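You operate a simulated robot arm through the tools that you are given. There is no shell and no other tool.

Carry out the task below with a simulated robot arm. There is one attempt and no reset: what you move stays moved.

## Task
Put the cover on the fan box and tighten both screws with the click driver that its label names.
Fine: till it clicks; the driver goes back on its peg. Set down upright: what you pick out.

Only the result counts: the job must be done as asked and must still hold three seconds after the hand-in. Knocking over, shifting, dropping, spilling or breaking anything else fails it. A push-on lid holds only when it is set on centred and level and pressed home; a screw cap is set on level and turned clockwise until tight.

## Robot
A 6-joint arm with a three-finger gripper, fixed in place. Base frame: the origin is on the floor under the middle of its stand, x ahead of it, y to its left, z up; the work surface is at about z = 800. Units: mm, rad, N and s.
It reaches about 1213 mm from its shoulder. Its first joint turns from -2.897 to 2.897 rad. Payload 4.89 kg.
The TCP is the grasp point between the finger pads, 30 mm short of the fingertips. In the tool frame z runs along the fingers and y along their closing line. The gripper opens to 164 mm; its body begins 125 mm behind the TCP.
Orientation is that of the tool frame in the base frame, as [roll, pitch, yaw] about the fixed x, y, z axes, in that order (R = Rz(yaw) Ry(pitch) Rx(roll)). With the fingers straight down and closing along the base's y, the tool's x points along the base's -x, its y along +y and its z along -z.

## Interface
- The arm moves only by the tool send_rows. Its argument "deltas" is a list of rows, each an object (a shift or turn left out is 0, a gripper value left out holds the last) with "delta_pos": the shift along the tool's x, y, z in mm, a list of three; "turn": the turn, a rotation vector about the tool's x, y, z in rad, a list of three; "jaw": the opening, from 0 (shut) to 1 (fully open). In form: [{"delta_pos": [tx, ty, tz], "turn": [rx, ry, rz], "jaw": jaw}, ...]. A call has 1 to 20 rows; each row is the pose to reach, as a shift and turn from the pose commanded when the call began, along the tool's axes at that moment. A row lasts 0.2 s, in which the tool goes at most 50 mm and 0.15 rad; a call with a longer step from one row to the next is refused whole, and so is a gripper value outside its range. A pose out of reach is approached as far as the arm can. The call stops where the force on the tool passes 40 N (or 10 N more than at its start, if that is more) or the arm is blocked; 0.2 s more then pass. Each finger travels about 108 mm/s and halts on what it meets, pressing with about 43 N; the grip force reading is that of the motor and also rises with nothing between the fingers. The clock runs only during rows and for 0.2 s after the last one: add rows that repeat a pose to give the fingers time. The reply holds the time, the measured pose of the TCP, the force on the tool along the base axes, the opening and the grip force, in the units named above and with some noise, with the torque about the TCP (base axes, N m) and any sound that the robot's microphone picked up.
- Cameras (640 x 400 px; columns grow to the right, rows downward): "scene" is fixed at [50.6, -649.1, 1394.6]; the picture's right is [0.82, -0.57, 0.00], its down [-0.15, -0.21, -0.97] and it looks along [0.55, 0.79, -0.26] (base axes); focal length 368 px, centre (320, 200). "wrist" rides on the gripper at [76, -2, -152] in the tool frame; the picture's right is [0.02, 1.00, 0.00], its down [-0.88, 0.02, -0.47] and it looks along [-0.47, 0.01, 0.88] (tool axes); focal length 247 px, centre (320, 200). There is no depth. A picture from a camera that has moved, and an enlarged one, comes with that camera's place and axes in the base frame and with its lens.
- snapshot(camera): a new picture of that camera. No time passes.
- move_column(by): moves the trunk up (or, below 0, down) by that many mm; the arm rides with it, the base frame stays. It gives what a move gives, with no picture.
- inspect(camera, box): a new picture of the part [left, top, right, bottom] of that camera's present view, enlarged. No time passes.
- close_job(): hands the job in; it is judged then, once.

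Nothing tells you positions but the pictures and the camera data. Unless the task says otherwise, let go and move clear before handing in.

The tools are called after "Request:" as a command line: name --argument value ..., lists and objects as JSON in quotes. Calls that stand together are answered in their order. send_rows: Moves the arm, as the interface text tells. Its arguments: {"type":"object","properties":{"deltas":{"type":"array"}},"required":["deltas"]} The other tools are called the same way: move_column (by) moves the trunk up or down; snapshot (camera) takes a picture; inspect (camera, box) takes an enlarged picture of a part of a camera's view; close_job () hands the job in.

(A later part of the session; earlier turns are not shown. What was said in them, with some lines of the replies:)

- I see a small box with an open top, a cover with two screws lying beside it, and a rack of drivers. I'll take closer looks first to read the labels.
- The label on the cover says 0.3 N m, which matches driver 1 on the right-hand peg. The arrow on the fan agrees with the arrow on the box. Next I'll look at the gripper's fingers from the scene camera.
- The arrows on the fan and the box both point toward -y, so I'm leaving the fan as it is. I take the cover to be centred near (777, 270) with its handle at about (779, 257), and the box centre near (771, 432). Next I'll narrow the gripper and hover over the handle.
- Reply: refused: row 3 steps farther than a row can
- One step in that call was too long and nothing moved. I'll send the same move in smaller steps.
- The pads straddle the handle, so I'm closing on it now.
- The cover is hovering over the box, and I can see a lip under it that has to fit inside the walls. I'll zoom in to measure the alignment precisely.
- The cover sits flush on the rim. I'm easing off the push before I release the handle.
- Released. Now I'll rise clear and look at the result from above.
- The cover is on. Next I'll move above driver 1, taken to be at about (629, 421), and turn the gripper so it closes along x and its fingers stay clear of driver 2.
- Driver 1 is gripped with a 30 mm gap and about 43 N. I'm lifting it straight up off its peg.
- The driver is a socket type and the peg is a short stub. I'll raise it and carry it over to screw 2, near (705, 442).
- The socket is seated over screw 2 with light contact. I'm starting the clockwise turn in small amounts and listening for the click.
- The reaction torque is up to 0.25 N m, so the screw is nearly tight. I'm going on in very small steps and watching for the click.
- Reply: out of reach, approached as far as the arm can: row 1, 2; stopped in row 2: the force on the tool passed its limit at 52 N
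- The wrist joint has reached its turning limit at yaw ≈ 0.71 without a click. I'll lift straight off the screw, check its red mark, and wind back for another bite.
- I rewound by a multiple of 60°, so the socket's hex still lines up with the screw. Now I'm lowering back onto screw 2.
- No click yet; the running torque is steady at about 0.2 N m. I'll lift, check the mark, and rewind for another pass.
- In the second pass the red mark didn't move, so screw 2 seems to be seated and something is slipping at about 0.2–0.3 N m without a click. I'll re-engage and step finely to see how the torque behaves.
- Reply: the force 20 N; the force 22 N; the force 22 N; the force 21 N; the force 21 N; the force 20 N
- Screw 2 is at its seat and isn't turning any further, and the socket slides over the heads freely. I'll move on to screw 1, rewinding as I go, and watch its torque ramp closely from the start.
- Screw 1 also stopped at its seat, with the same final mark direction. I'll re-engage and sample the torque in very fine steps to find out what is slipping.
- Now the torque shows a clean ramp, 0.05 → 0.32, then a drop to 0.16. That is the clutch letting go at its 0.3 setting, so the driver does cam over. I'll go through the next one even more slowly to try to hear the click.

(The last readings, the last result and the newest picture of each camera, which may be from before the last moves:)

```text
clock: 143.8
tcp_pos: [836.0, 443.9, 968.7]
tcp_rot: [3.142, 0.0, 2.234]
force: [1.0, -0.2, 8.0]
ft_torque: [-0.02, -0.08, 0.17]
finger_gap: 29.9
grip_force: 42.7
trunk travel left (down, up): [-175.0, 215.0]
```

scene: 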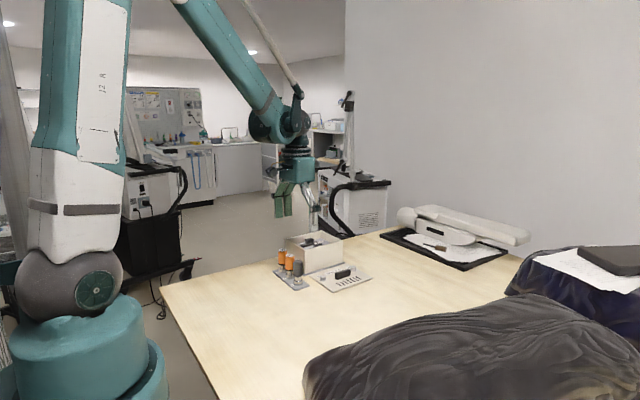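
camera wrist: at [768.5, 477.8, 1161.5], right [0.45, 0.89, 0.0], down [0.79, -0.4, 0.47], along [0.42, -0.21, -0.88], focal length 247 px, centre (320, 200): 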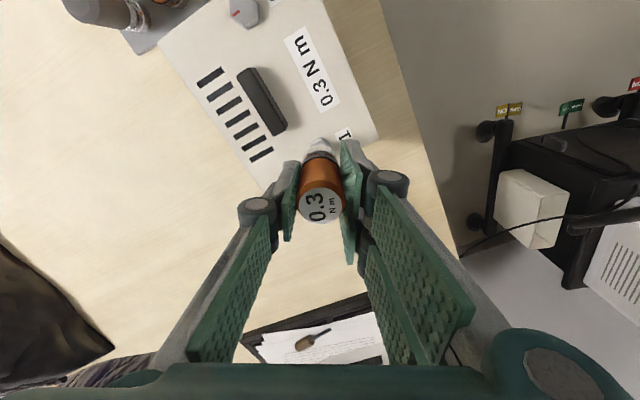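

The clutch let go again, 0.28 → 0.12, so it cams over at its 0.3 setting and the microphone just doesn't report it. Both screws have been taken to that point. Now I'll lift off and bring the driver back over peg 1.

Request:
send_rows --deltas '[{"delta_pos": [0, 0, -3]}, {"delta_pos": [0, 0, -12]}, {"delta_pos": [0, 0, -24]}, {"delta_pos": [0, 0, -36]}, {"delta_pos": [0, 0, -48]}, {"delta_pos": [0, 0, -50]}, {"delta_pos": [0, 0, -50]}]'

Request:
inspect --camera "scene" --box '[280, 215, 360, 265]'

```text
clock: 145.4
tcp_pos: [834.5, 443.2, 1019.3]
tcp_rot: [3.141, -0.001, 2.229]
force: [-0.8, -0.8, -1.7]
ft_torque: [0.01, -0.02, -0.01]
finger_gap: 30.1
grip_force: 42.9
trunk travel left (down, up): [-175.0, 215.0]
```

```text
8.00 times, centred on (320, 240) of scene
camera zoom: at [50.6, -649.1, 1394.6], right [0.82, -0.57, 0.0], down [-0.15, -0.21, -0.97], along [0.55, 0.79, -0.26], focal length 2943 px, centre (320, -120)
```

zoom: 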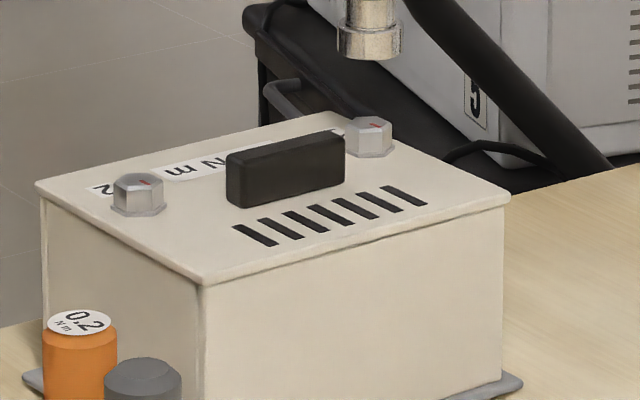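

Request:
send_rows --deltas '[{"delta_pos": [6.0, -9.8, 0], "turn": [0, 0, -0.138]}, {"delta_pos": [12.0, -19.6, 0], "turn": [0, 0, -0.275]}, {"delta_pos": [18.1, -29.4, 0], "turn": [0, 0, -0.413]}, {"delta_pos": [24.1, -39.2, 0], "turn": [0, 0, -0.551]}, {"delta_pos": [30.1, -49.0, 0], "turn": [0, 0, -0.688]}, {"delta_pos": [36.1, -58.8, 0], "turn": [0, 0, -0.826]}, {"delta_pos": [42.2, -68.6, 0], "turn": [0, 0, -0.964]}, {"delta_pos": [48.2, -78.4, 0], "turn": [0, 0, -1.101]}, {"delta_pos": [54.2, -88.2, 0], "turn": [0, 0, -1.239]}, {"delta_pos": [60.2, -97.9, 0], "turn": [0, 0, -1.377]}, {"delta_pos": [66.2, -107.7, 0], "turn": [0, 0, -1.514]}, {"delta_pos": [72.3, -117.5, 0], "turn": [0, 0, -1.652]}, {"delta_pos": [78.3, -127.3, 0], "turn": [0, 0, -1.79]}, {"delta_pos": [84.3, -137.1, 0], "turn": [0, 0, -1.927]}, {"delta_pos": [90.3, -146.9, 0], "turn": [0, 0, -2.065]}, {"delta_pos": [96.4, -156.7, 0], "turn": [0, 0, -2.203]}, {"delta_pos": [102.4, -166.5, 0], "turn": [0, 0, -2.34]}, {"delta_pos": [108.4, -176.3, 0], "turn": [0, 0, -2.478]}, {"delta_pos": [108.4, -176.3, 0], "turn": [0, 0, -2.478]}]'

Request:
send_rows --deltas '[{"delta_pos": [0, 0, 0]}]'

Request:
snapshot --camera "wrist"

Request:
inspect --camera "scene" --box '[265, 200, 325, 290]'

```text
clock: 149.4
tcp_pos: [629.4, 420.5, 1018.7]
tcp_rot: [3.14, 0.001, -1.571]
force: [-0.2, -1.1, -0.8]
ft_torque: [0.01, 0.04, -0.04]
finger_gap: 30.1
grip_force: 42.9
trunk travel left (down, up): [-175.0, 215.0]
```

```text
clock: 149.8
tcp_pos: [629.7, 421.6, 1019.2]
tcp_rot: [-3.141, -0.001, -1.574]
force: [-0.2, -0.3, -0.4]
ft_torque: [0.01, -0.02, 0.02]
finger_gap: 30.2
grip_force: 42.9
trunk travel left (down, up): [-175.0, 215.0]
```

```text
taken
camera wrist: at [632.5, 344.8, 1171.9], right [-1.0, -0.02, 0.0], down [-0.02, 0.88, 0.47], along [-0.01, 0.47, -0.88], focal length 247 px, centre (320, 200)
```

wrist: 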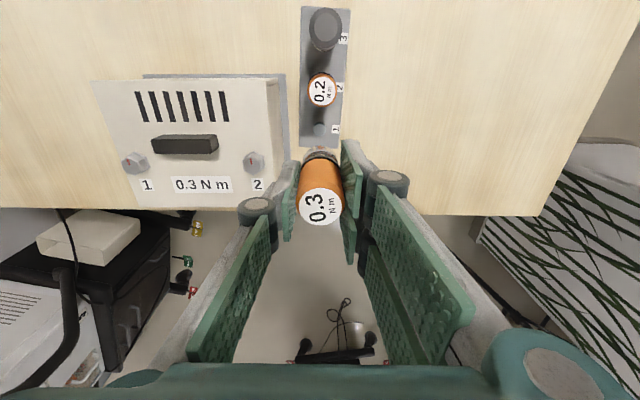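

```text
4.44 times, centred on (295, 245) of scene
camera zoom: at [50.6, -649.1, 1394.6], right [0.82, -0.57, 0.0], down [-0.15, -0.21, -0.97], along [0.55, 0.79, -0.26], focal length 1635 px, centre (431, 0)
```

zoom: 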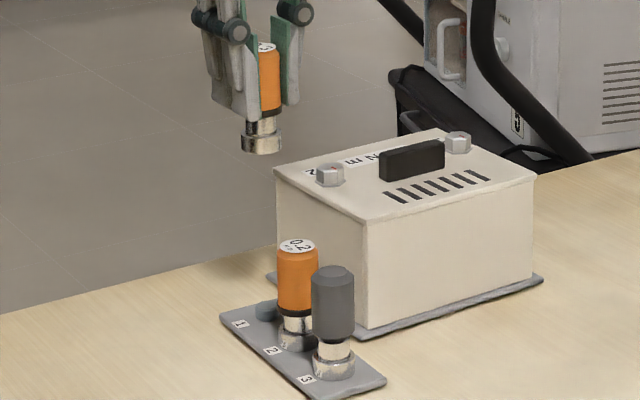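

Request:
send_rows --deltas '[{"delta_pos": [0.3, 0.2, 30]}, {"delta_pos": [0.3, 0.2, 60]}, {"delta_pos": [0.3, 0.2, 90]}, {"delta_pos": [0.3, 0.2, 112]}, {"delta_pos": [0.3, 0.2, 124]}, {"delta_pos": [0.3, 0.2, 124]}]'

Request:
snapshot --camera "wrist"

Request:
inspect --camera "scene" --box '[270, 240, 300, 275]'

Request:
inspect --camera "wrist" --box '[290, 110, 350, 170]'

```text
clock: 151.2
tcp_pos: [630.4, 419.8, 894.0]
tcp_rot: [-3.141, -0.001, -1.572]
force: [0.2, 0.1, -1.2]
ft_torque: [-0.05, 0.02, -0.02]
finger_gap: 29.9
grip_force: 43.1
trunk travel left (down, up): [-175.0, 215.0]
```

```text
taken
camera wrist: at [632.8, 344.1, 1047.3], right [-1.0, -0.02, 0.0], down [-0.02, 0.88, 0.47], along [-0.01, 0.47, -0.88], focal length 247 px, centre (320, 200)
```

wrist: 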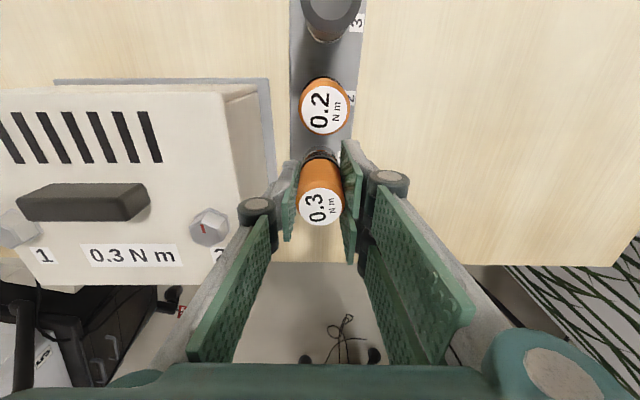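

```text
11.43 times, centred on (285, 258) of scene
camera zoom: at [50.6, -649.1, 1394.6], right [0.82, -0.57, 0.0], down [-0.15, -0.21, -0.97], along [0.55, 0.79, -0.26], focal length 4204 px, centre (720, -457)
```

zoom: 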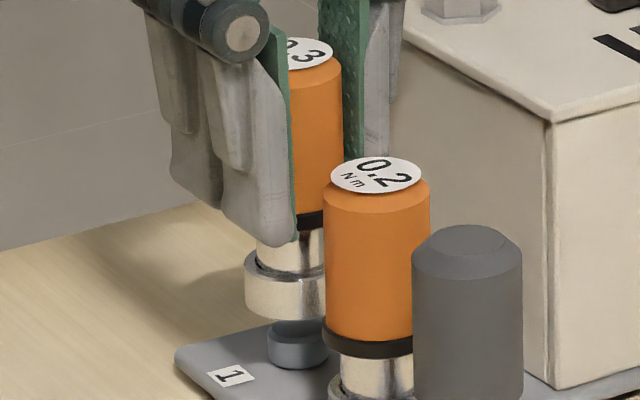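

```text
6.67 times, centred on (320, 140) of wrist
camera zoom: at [632.8, 344.1, 1047.3], right [-1.0, -0.02, 0.0], down [-0.02, 0.88, 0.47], along [-0.01, 0.47, -0.88], focal length 1646 px, centre (320, 600)
```

zoom: 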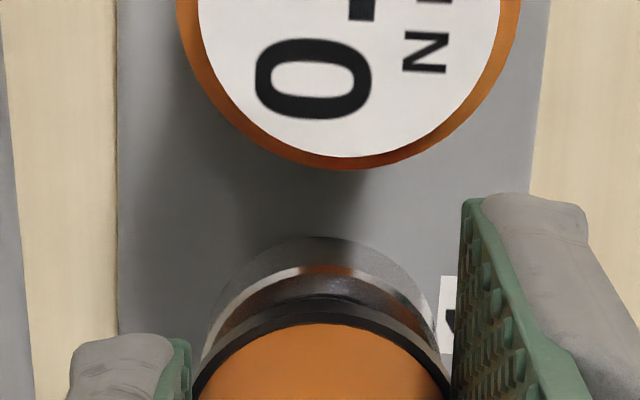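

Request:
inspect --camera "scene" --box '[274, 253, 304, 273]'

Request:
inspect --camera "scene" --box '[284, 262, 324, 290]'

```text
16.00 times, centred on (289, 263) of scene
camera zoom: at [50.6, -649.1, 1394.6], right [0.82, -0.57, 0.0], down [-0.15, -0.21, -0.97], along [0.55, 0.79, -0.26], focal length 5886 px, centre (816, -808)
```

zoom: 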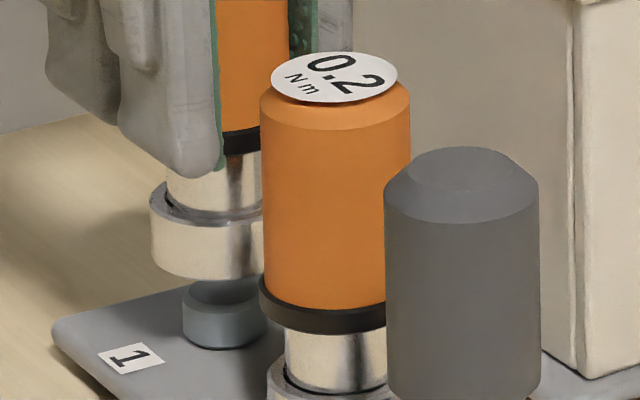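

```text
14.29 times, centred on (304, 276) of scene
camera zoom: at [50.6, -649.1, 1394.6], right [0.82, -0.57, 0.0], down [-0.15, -0.21, -0.97], along [0.55, 0.79, -0.26], focal length 5255 px, centre (549, -886)
```

zoom: 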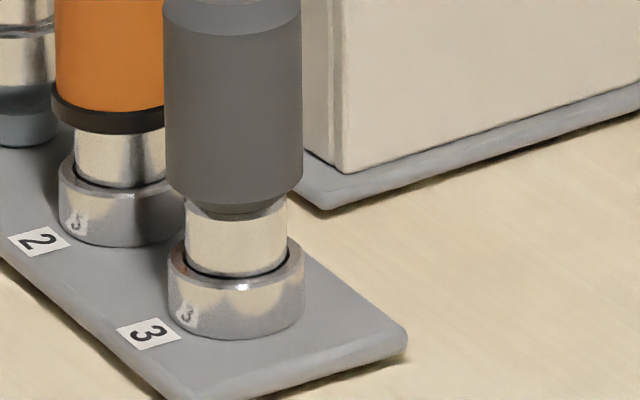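

Request:
send_rows --deltas '[{"delta_pos": [0, -1.0, 4]}, {"delta_pos": [0, -1.0, 8]}, {"delta_pos": [0, -1.0, 11]}, {"delta_pos": [0, -1.0, 11]}]'

Request:
inspect --camera "scene" --box '[274, 253, 304, 273]'

Request:
inspect --camera "wrist" --box '[290, 110, 350, 170]'

```text
clock: 152.2
tcp_pos: [631.1, 421.2, 883.4]
tcp_rot: [3.141, 0.0, -1.574]
force: [0.3, -0.4, -1.1]
ft_torque: [-0.02, -0.03, -0.01]
finger_gap: 29.7
grip_force: 43.2
trunk travel left (down, up): [-175.0, 215.0]
```

```text
16.00 times, centred on (289, 263) of scene
camera zoom: at [50.6, -649.1, 1394.6], right [0.82, -0.57, 0.0], down [-0.15, -0.21, -0.97], along [0.55, 0.79, -0.26], focal length 5886 px, centre (816, -808)
```

zoom: 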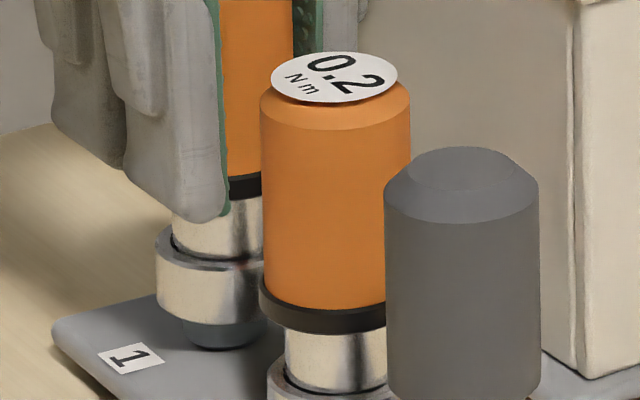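

```text
6.67 times, centred on (320, 140) of wrist
camera zoom: at [633.9, 344.3, 1036.3], right [-1.0, -0.02, 0.0], down [-0.02, 0.88, 0.47], along [-0.01, 0.47, -0.88], focal length 1646 px, centre (320, 600)
```

zoom: 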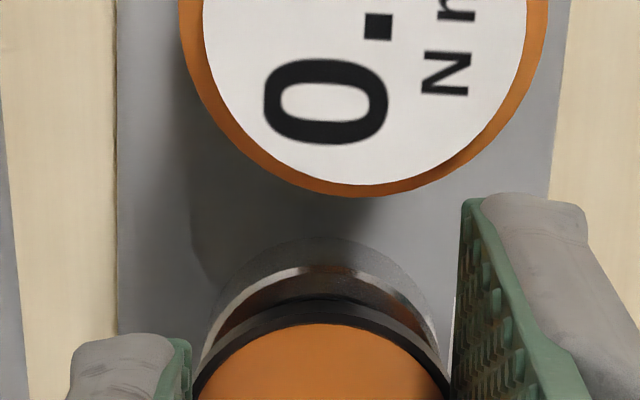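

Request:
send_rows --deltas '[{"delta_pos": [0, 0, 1]}, {"delta_pos": [0, 0, 2]}, {"delta_pos": [0, 0, 3]}, {"delta_pos": [0, 0, 4]}, {"delta_pos": [0, 0, 4]}]'

Request:
inspect --camera "scene" --box '[274, 253, 304, 273]'

```text
clock: 153.4
tcp_pos: [631.9, 420.6, 880.0]
tcp_rot: [-3.141, 0.001, -1.574]
force: [-0.9, 0.6, -2.2]
ft_torque: [0.01, -0.01, -0.01]
finger_gap: 30.1
grip_force: 43.2
trunk travel left (down, up): [-175.0, 215.0]
```

```text
16.00 times, centred on (289, 263) of scene
camera zoom: at [50.6, -649.1, 1394.6], right [0.82, -0.57, 0.0], down [-0.15, -0.21, -0.97], along [0.55, 0.79, -0.26], focal length 5886 px, centre (816, -808)
```

zoom: 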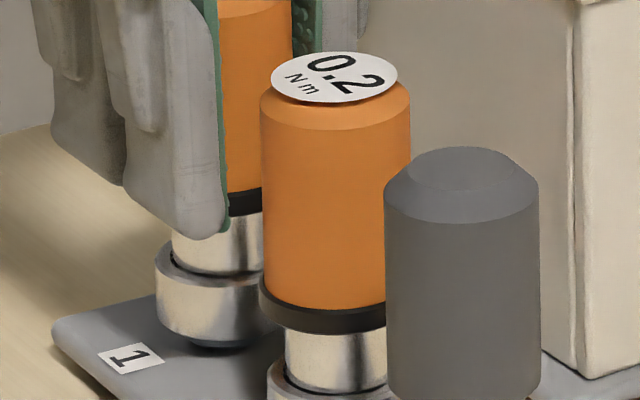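

Request:
send_rows --deltas '[{"delta_pos": [0, 0, 1]}, {"delta_pos": [0, 0, 2]}, {"delta_pos": [0, 0, 3]}, {"delta_pos": [0, 0, 3.5]}, {"delta_pos": [0, 0, 3.5]}]'

Request:
inspect --camera "scene" --box '[274, 253, 304, 273]'

```text
clock: 154.6
tcp_pos: [631.0, 420.0, 876.8]
tcp_rot: [3.141, 0.001, -1.571]
force: [0.7, -0.4, -0.2]
ft_torque: [-0.02, -0.05, 0.0]
finger_gap: 30.1
grip_force: 42.8
trunk travel left (down, up): [-175.0, 215.0]
```

```text
16.00 times, centred on (289, 263) of scene
camera zoom: at [50.6, -649.1, 1394.6], right [0.82, -0.57, 0.0], down [-0.15, -0.21, -0.97], along [0.55, 0.79, -0.26], focal length 5886 px, centre (816, -808)
```

zoom: 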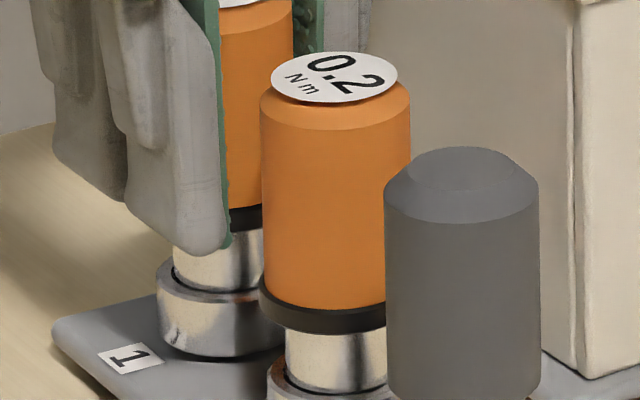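

Request:
send_rows --deltas '[{"delta_pos": [0, 0, 0.7]}, {"delta_pos": [0, 0, 1.4]}, {"delta_pos": [0, 0, 2.0]}, {"delta_pos": [0, 0, 2.0]}]'

Request:
inspect --camera "scene" --box '[274, 253, 304, 273]'

```text
clock: 155.6
tcp_pos: [631.5, 421.2, 874.7]
tcp_rot: [-3.141, 0.0, -1.572]
force: [0.6, -0.4, 0.6]
ft_torque: [0.08, 0.02, -0.02]
finger_gap: 29.7
grip_force: 43.2
trunk travel left (down, up): [-175.0, 215.0]
```

```text
16.00 times, centred on (289, 263) of scene
camera zoom: at [50.6, -649.1, 1394.6], right [0.82, -0.57, 0.0], down [-0.15, -0.21, -0.97], along [0.55, 0.79, -0.26], focal length 5886 px, centre (816, -808)
```

zoom: 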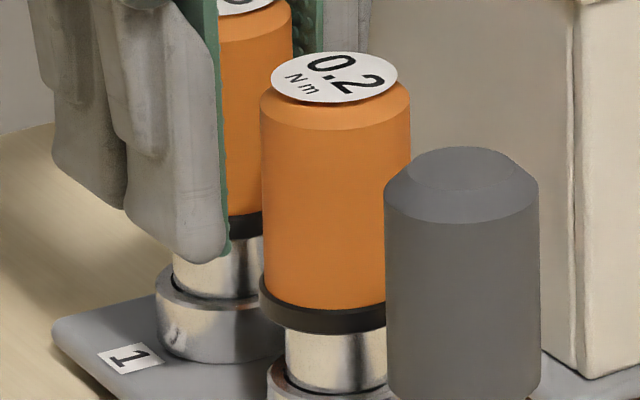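

Request:
send_rows --deltas '[{"delta_pos": [0, 0, 0.4]}, {"delta_pos": [0, 0, 0.8]}, {"delta_pos": [0, 0, 0.8]}]'

```text
clock: 156.4
tcp_pos: [630.7, 420.7, 873.5]
tcp_rot: [-3.14, 0.0, -1.571]
force: [5.7, 4.2, 23.2]
ft_torque: [0.52, -0.23, -0.1]
finger_gap: 29.9
grip_force: 42.6
trunk travel left (down, up): [-175.0, 215.0]
```

The driver is down on its peg. I'm backing off to relieve the load, and then I'll open.

Request:
send_rows --deltas '[{"delta_pos": [0, 0, -0.7]}, {"delta_pos": [0, 0, -0.7]}]'

Request:
send_rows --deltas '[{"jaw": 0.2}, {"jaw": 0.25}, {"jaw": 0.3}, {"jaw": 0.3}, {"jaw": 0.3}]'

Request:
inspect --camera "scene" --box '[265, 235, 325, 285]'

Request:
snapshot --camera "wrist"

```text
clock: 157.0
tcp_pos: [630.8, 420.7, 873.2]
tcp_rot: [-3.142, 0.001, -1.572]
force: [2.0, -0.8, 7.7]
ft_torque: [0.1, -0.13, -0.04]
finger_gap: 30.2
grip_force: 43.1
trunk travel left (down, up): [-175.0, 215.0]
```

```text
clock: 158.2
tcp_pos: [630.6, 419.5, 875.0]
tcp_rot: [3.14, 0.0, -1.574]
force: [0.0, -0.6, 0.9]
ft_torque: [-0.01, -0.01, 0.02]
finger_gap: 49.3
grip_force: 0.1
trunk travel left (down, up): [-175.0, 215.0]
```

```text
8.00 times, centred on (295, 260) of scene
camera zoom: at [50.6, -649.1, 1394.6], right [0.82, -0.57, 0.0], down [-0.15, -0.21, -0.97], along [0.55, 0.79, -0.26], focal length 2943 px, centre (520, -280)
```

zoom: 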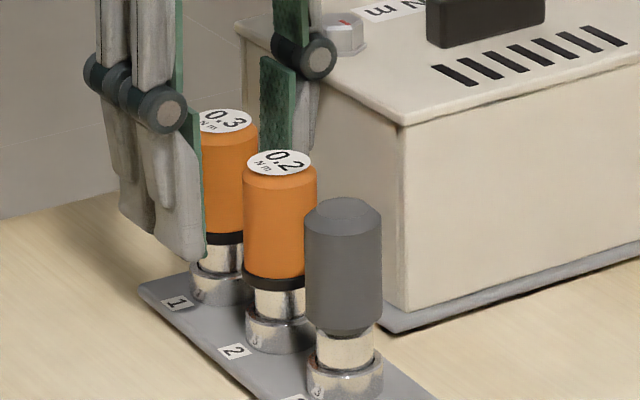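

```text
taken
camera wrist: at [633.6, 344.3, 1026.8], right [-1.0, -0.02, 0.0], down [-0.02, 0.88, 0.47], along [-0.01, 0.47, -0.88], focal length 247 px, centre (320, 200)
```

wrist: 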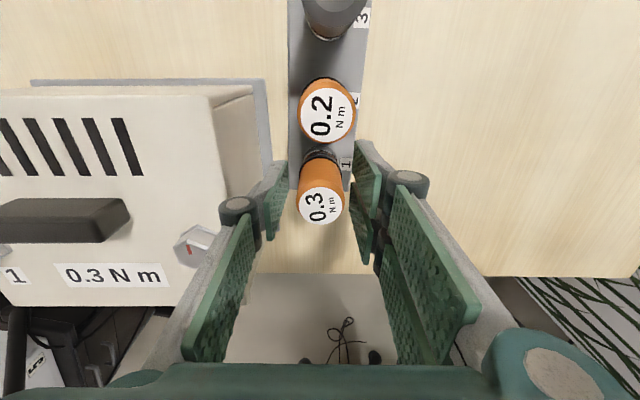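

The driver stands upright on peg 1, so I'm withdrawing straight up.

Request:
send_rows --deltas '[{"delta_pos": [0, 0, -10]}, {"delta_pos": [0, 0, -25]}, {"delta_pos": [0, 0, -45]}, {"delta_pos": [0, 0, -75]}, {"delta_pos": [0, 0, -110]}, {"delta_pos": [0, 0, -150]}, {"delta_pos": [0, 0, -150]}]'

Request:
snapshot --camera "wrist"

Request:
inspect --camera "scene" --box '[265, 215, 365, 295]'

Request:
inspect --camera "wrist" --box '[80, 50, 370, 220]'

```text
clock: 159.8
tcp_pos: [631.3, 421.7, 1024.3]
tcp_rot: [3.141, 0.0, -1.573]
force: [-0.4, 0.1, 0.6]
ft_torque: [0.01, -0.06, 0.0]
finger_gap: 49.1
grip_force: 0.1
trunk travel left (down, up): [-175.0, 215.0]
```

```text
taken
camera wrist: at [633.1, 344.6, 1177.4], right [-1.0, -0.02, 0.0], down [-0.02, 0.88, 0.47], along [-0.01, 0.47, -0.88], focal length 247 px, centre (320, 200)
```

wrist: 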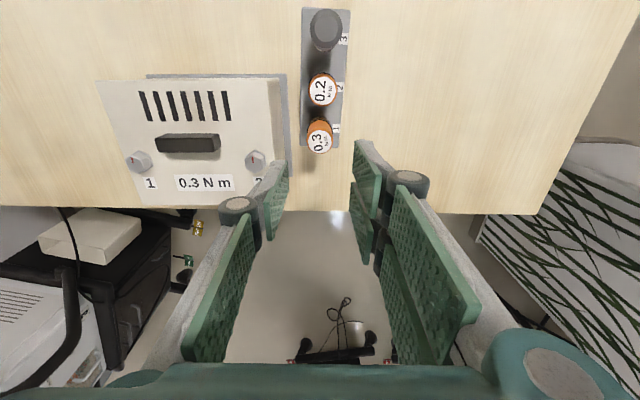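

```text
5.00 times, centred on (315, 255) of scene
camera zoom: at [50.6, -649.1, 1394.6], right [0.82, -0.57, 0.0], down [-0.15, -0.21, -0.97], along [0.55, 0.79, -0.26], focal length 1839 px, centre (345, -75)
```

zoom: 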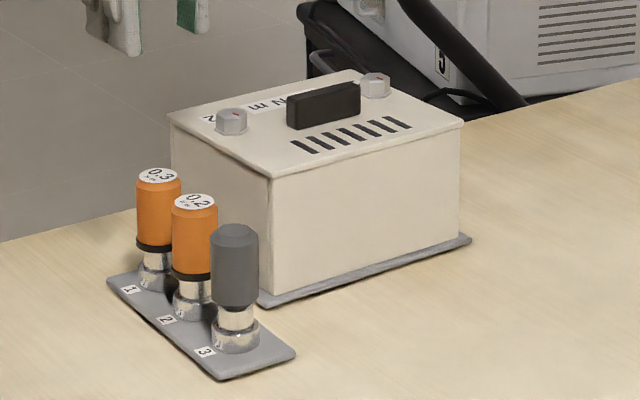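

```text
2.21 times, centred on (225, 135) of wrist
camera zoom: at [633.1, 344.6, 1177.4], right [-1.0, -0.02, 0.0], down [-0.02, 0.88, 0.47], along [-0.01, 0.47, -0.88], focal length 545 px, centre (530, 343)
```

zoom: 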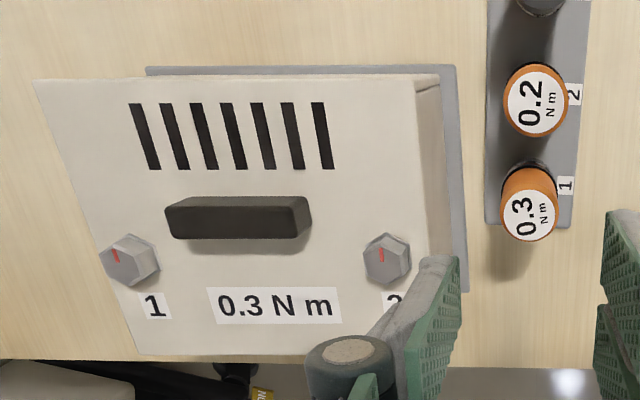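

Request:
inspect --camera "scene" --box '[274, 245, 314, 290]'

Request:
inspect --camera "wrist" --box '[290, 60, 360, 180]'

Request:
snapshot --camera "scene"

```text
8.89 times, centred on (294, 268) of scene
camera zoom: at [50.6, -649.1, 1394.6], right [0.82, -0.57, 0.0], down [-0.15, -0.21, -0.97], along [0.55, 0.79, -0.26], focal length 3270 px, centre (551, -400)
```

zoom: 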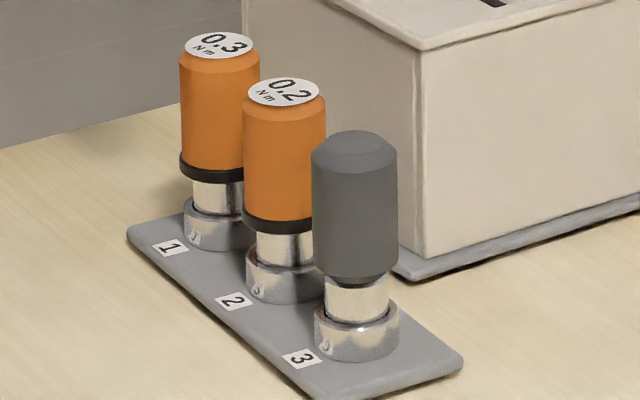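

```text
3.33 times, centred on (325, 120) of wrist
camera zoom: at [633.1, 344.6, 1177.4], right [-1.0, -0.02, 0.0], down [-0.02, 0.88, 0.47], along [-0.01, 0.47, -0.88], focal length 823 px, centre (303, 467)
```

zoom: 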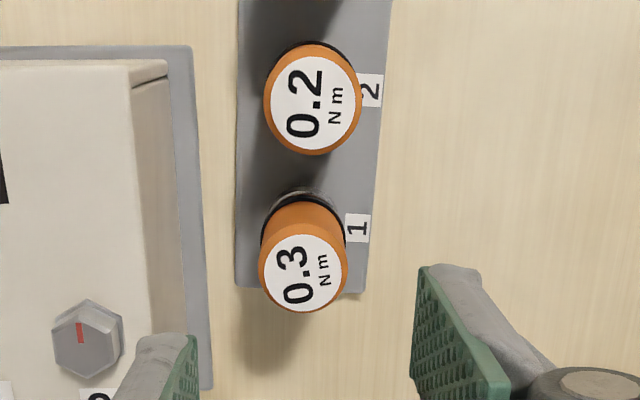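

```text
taken
```

scene: 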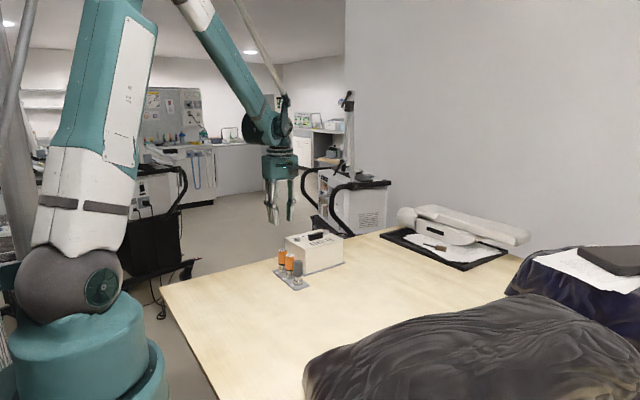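

The cover is seated flush, both red marks show the screws at their seats, and driver 1 is upright on its peg. The gripper is open and clear above the rack. I heard no click from either screw; I'm going by the torque drop at about 0.3 N m. Handing in now.

Request:
close_job

```text
The job is handed in.
```

The cover is on the fan box and both screws were tightened with the 0.3 N m driver, but I never heard a click. I've handed the job in, and I don't know how it was judged.

- **Cover:** it sits flush and centred on the box, with the vent slots over the fan. The arrows on the fan and the box already matched, so I left everything inside alone.
- **Screws:** each turned roughly 145° and then stopped against its seat. After that, the torque climbed to about 0.3 N m and then dropped back by about half. It did this repeatedly and most clearly on screw 1, and I took the drops to be the driver's clutch letting go. The microphone reported no sound at any point, so that reading rests on torque alone.
- **Driver:** it is back upright on peg 1, and the gripper is open and clear above it.
- **Box moved slightly:** while I was tightening screw 2, the wrist reached its turning limit. The force on the tool hit 52 N and the box turned by about 1–2 mm. In the pictures afterwards the cover was still seated and the other drivers and their rack had not visibly moved.
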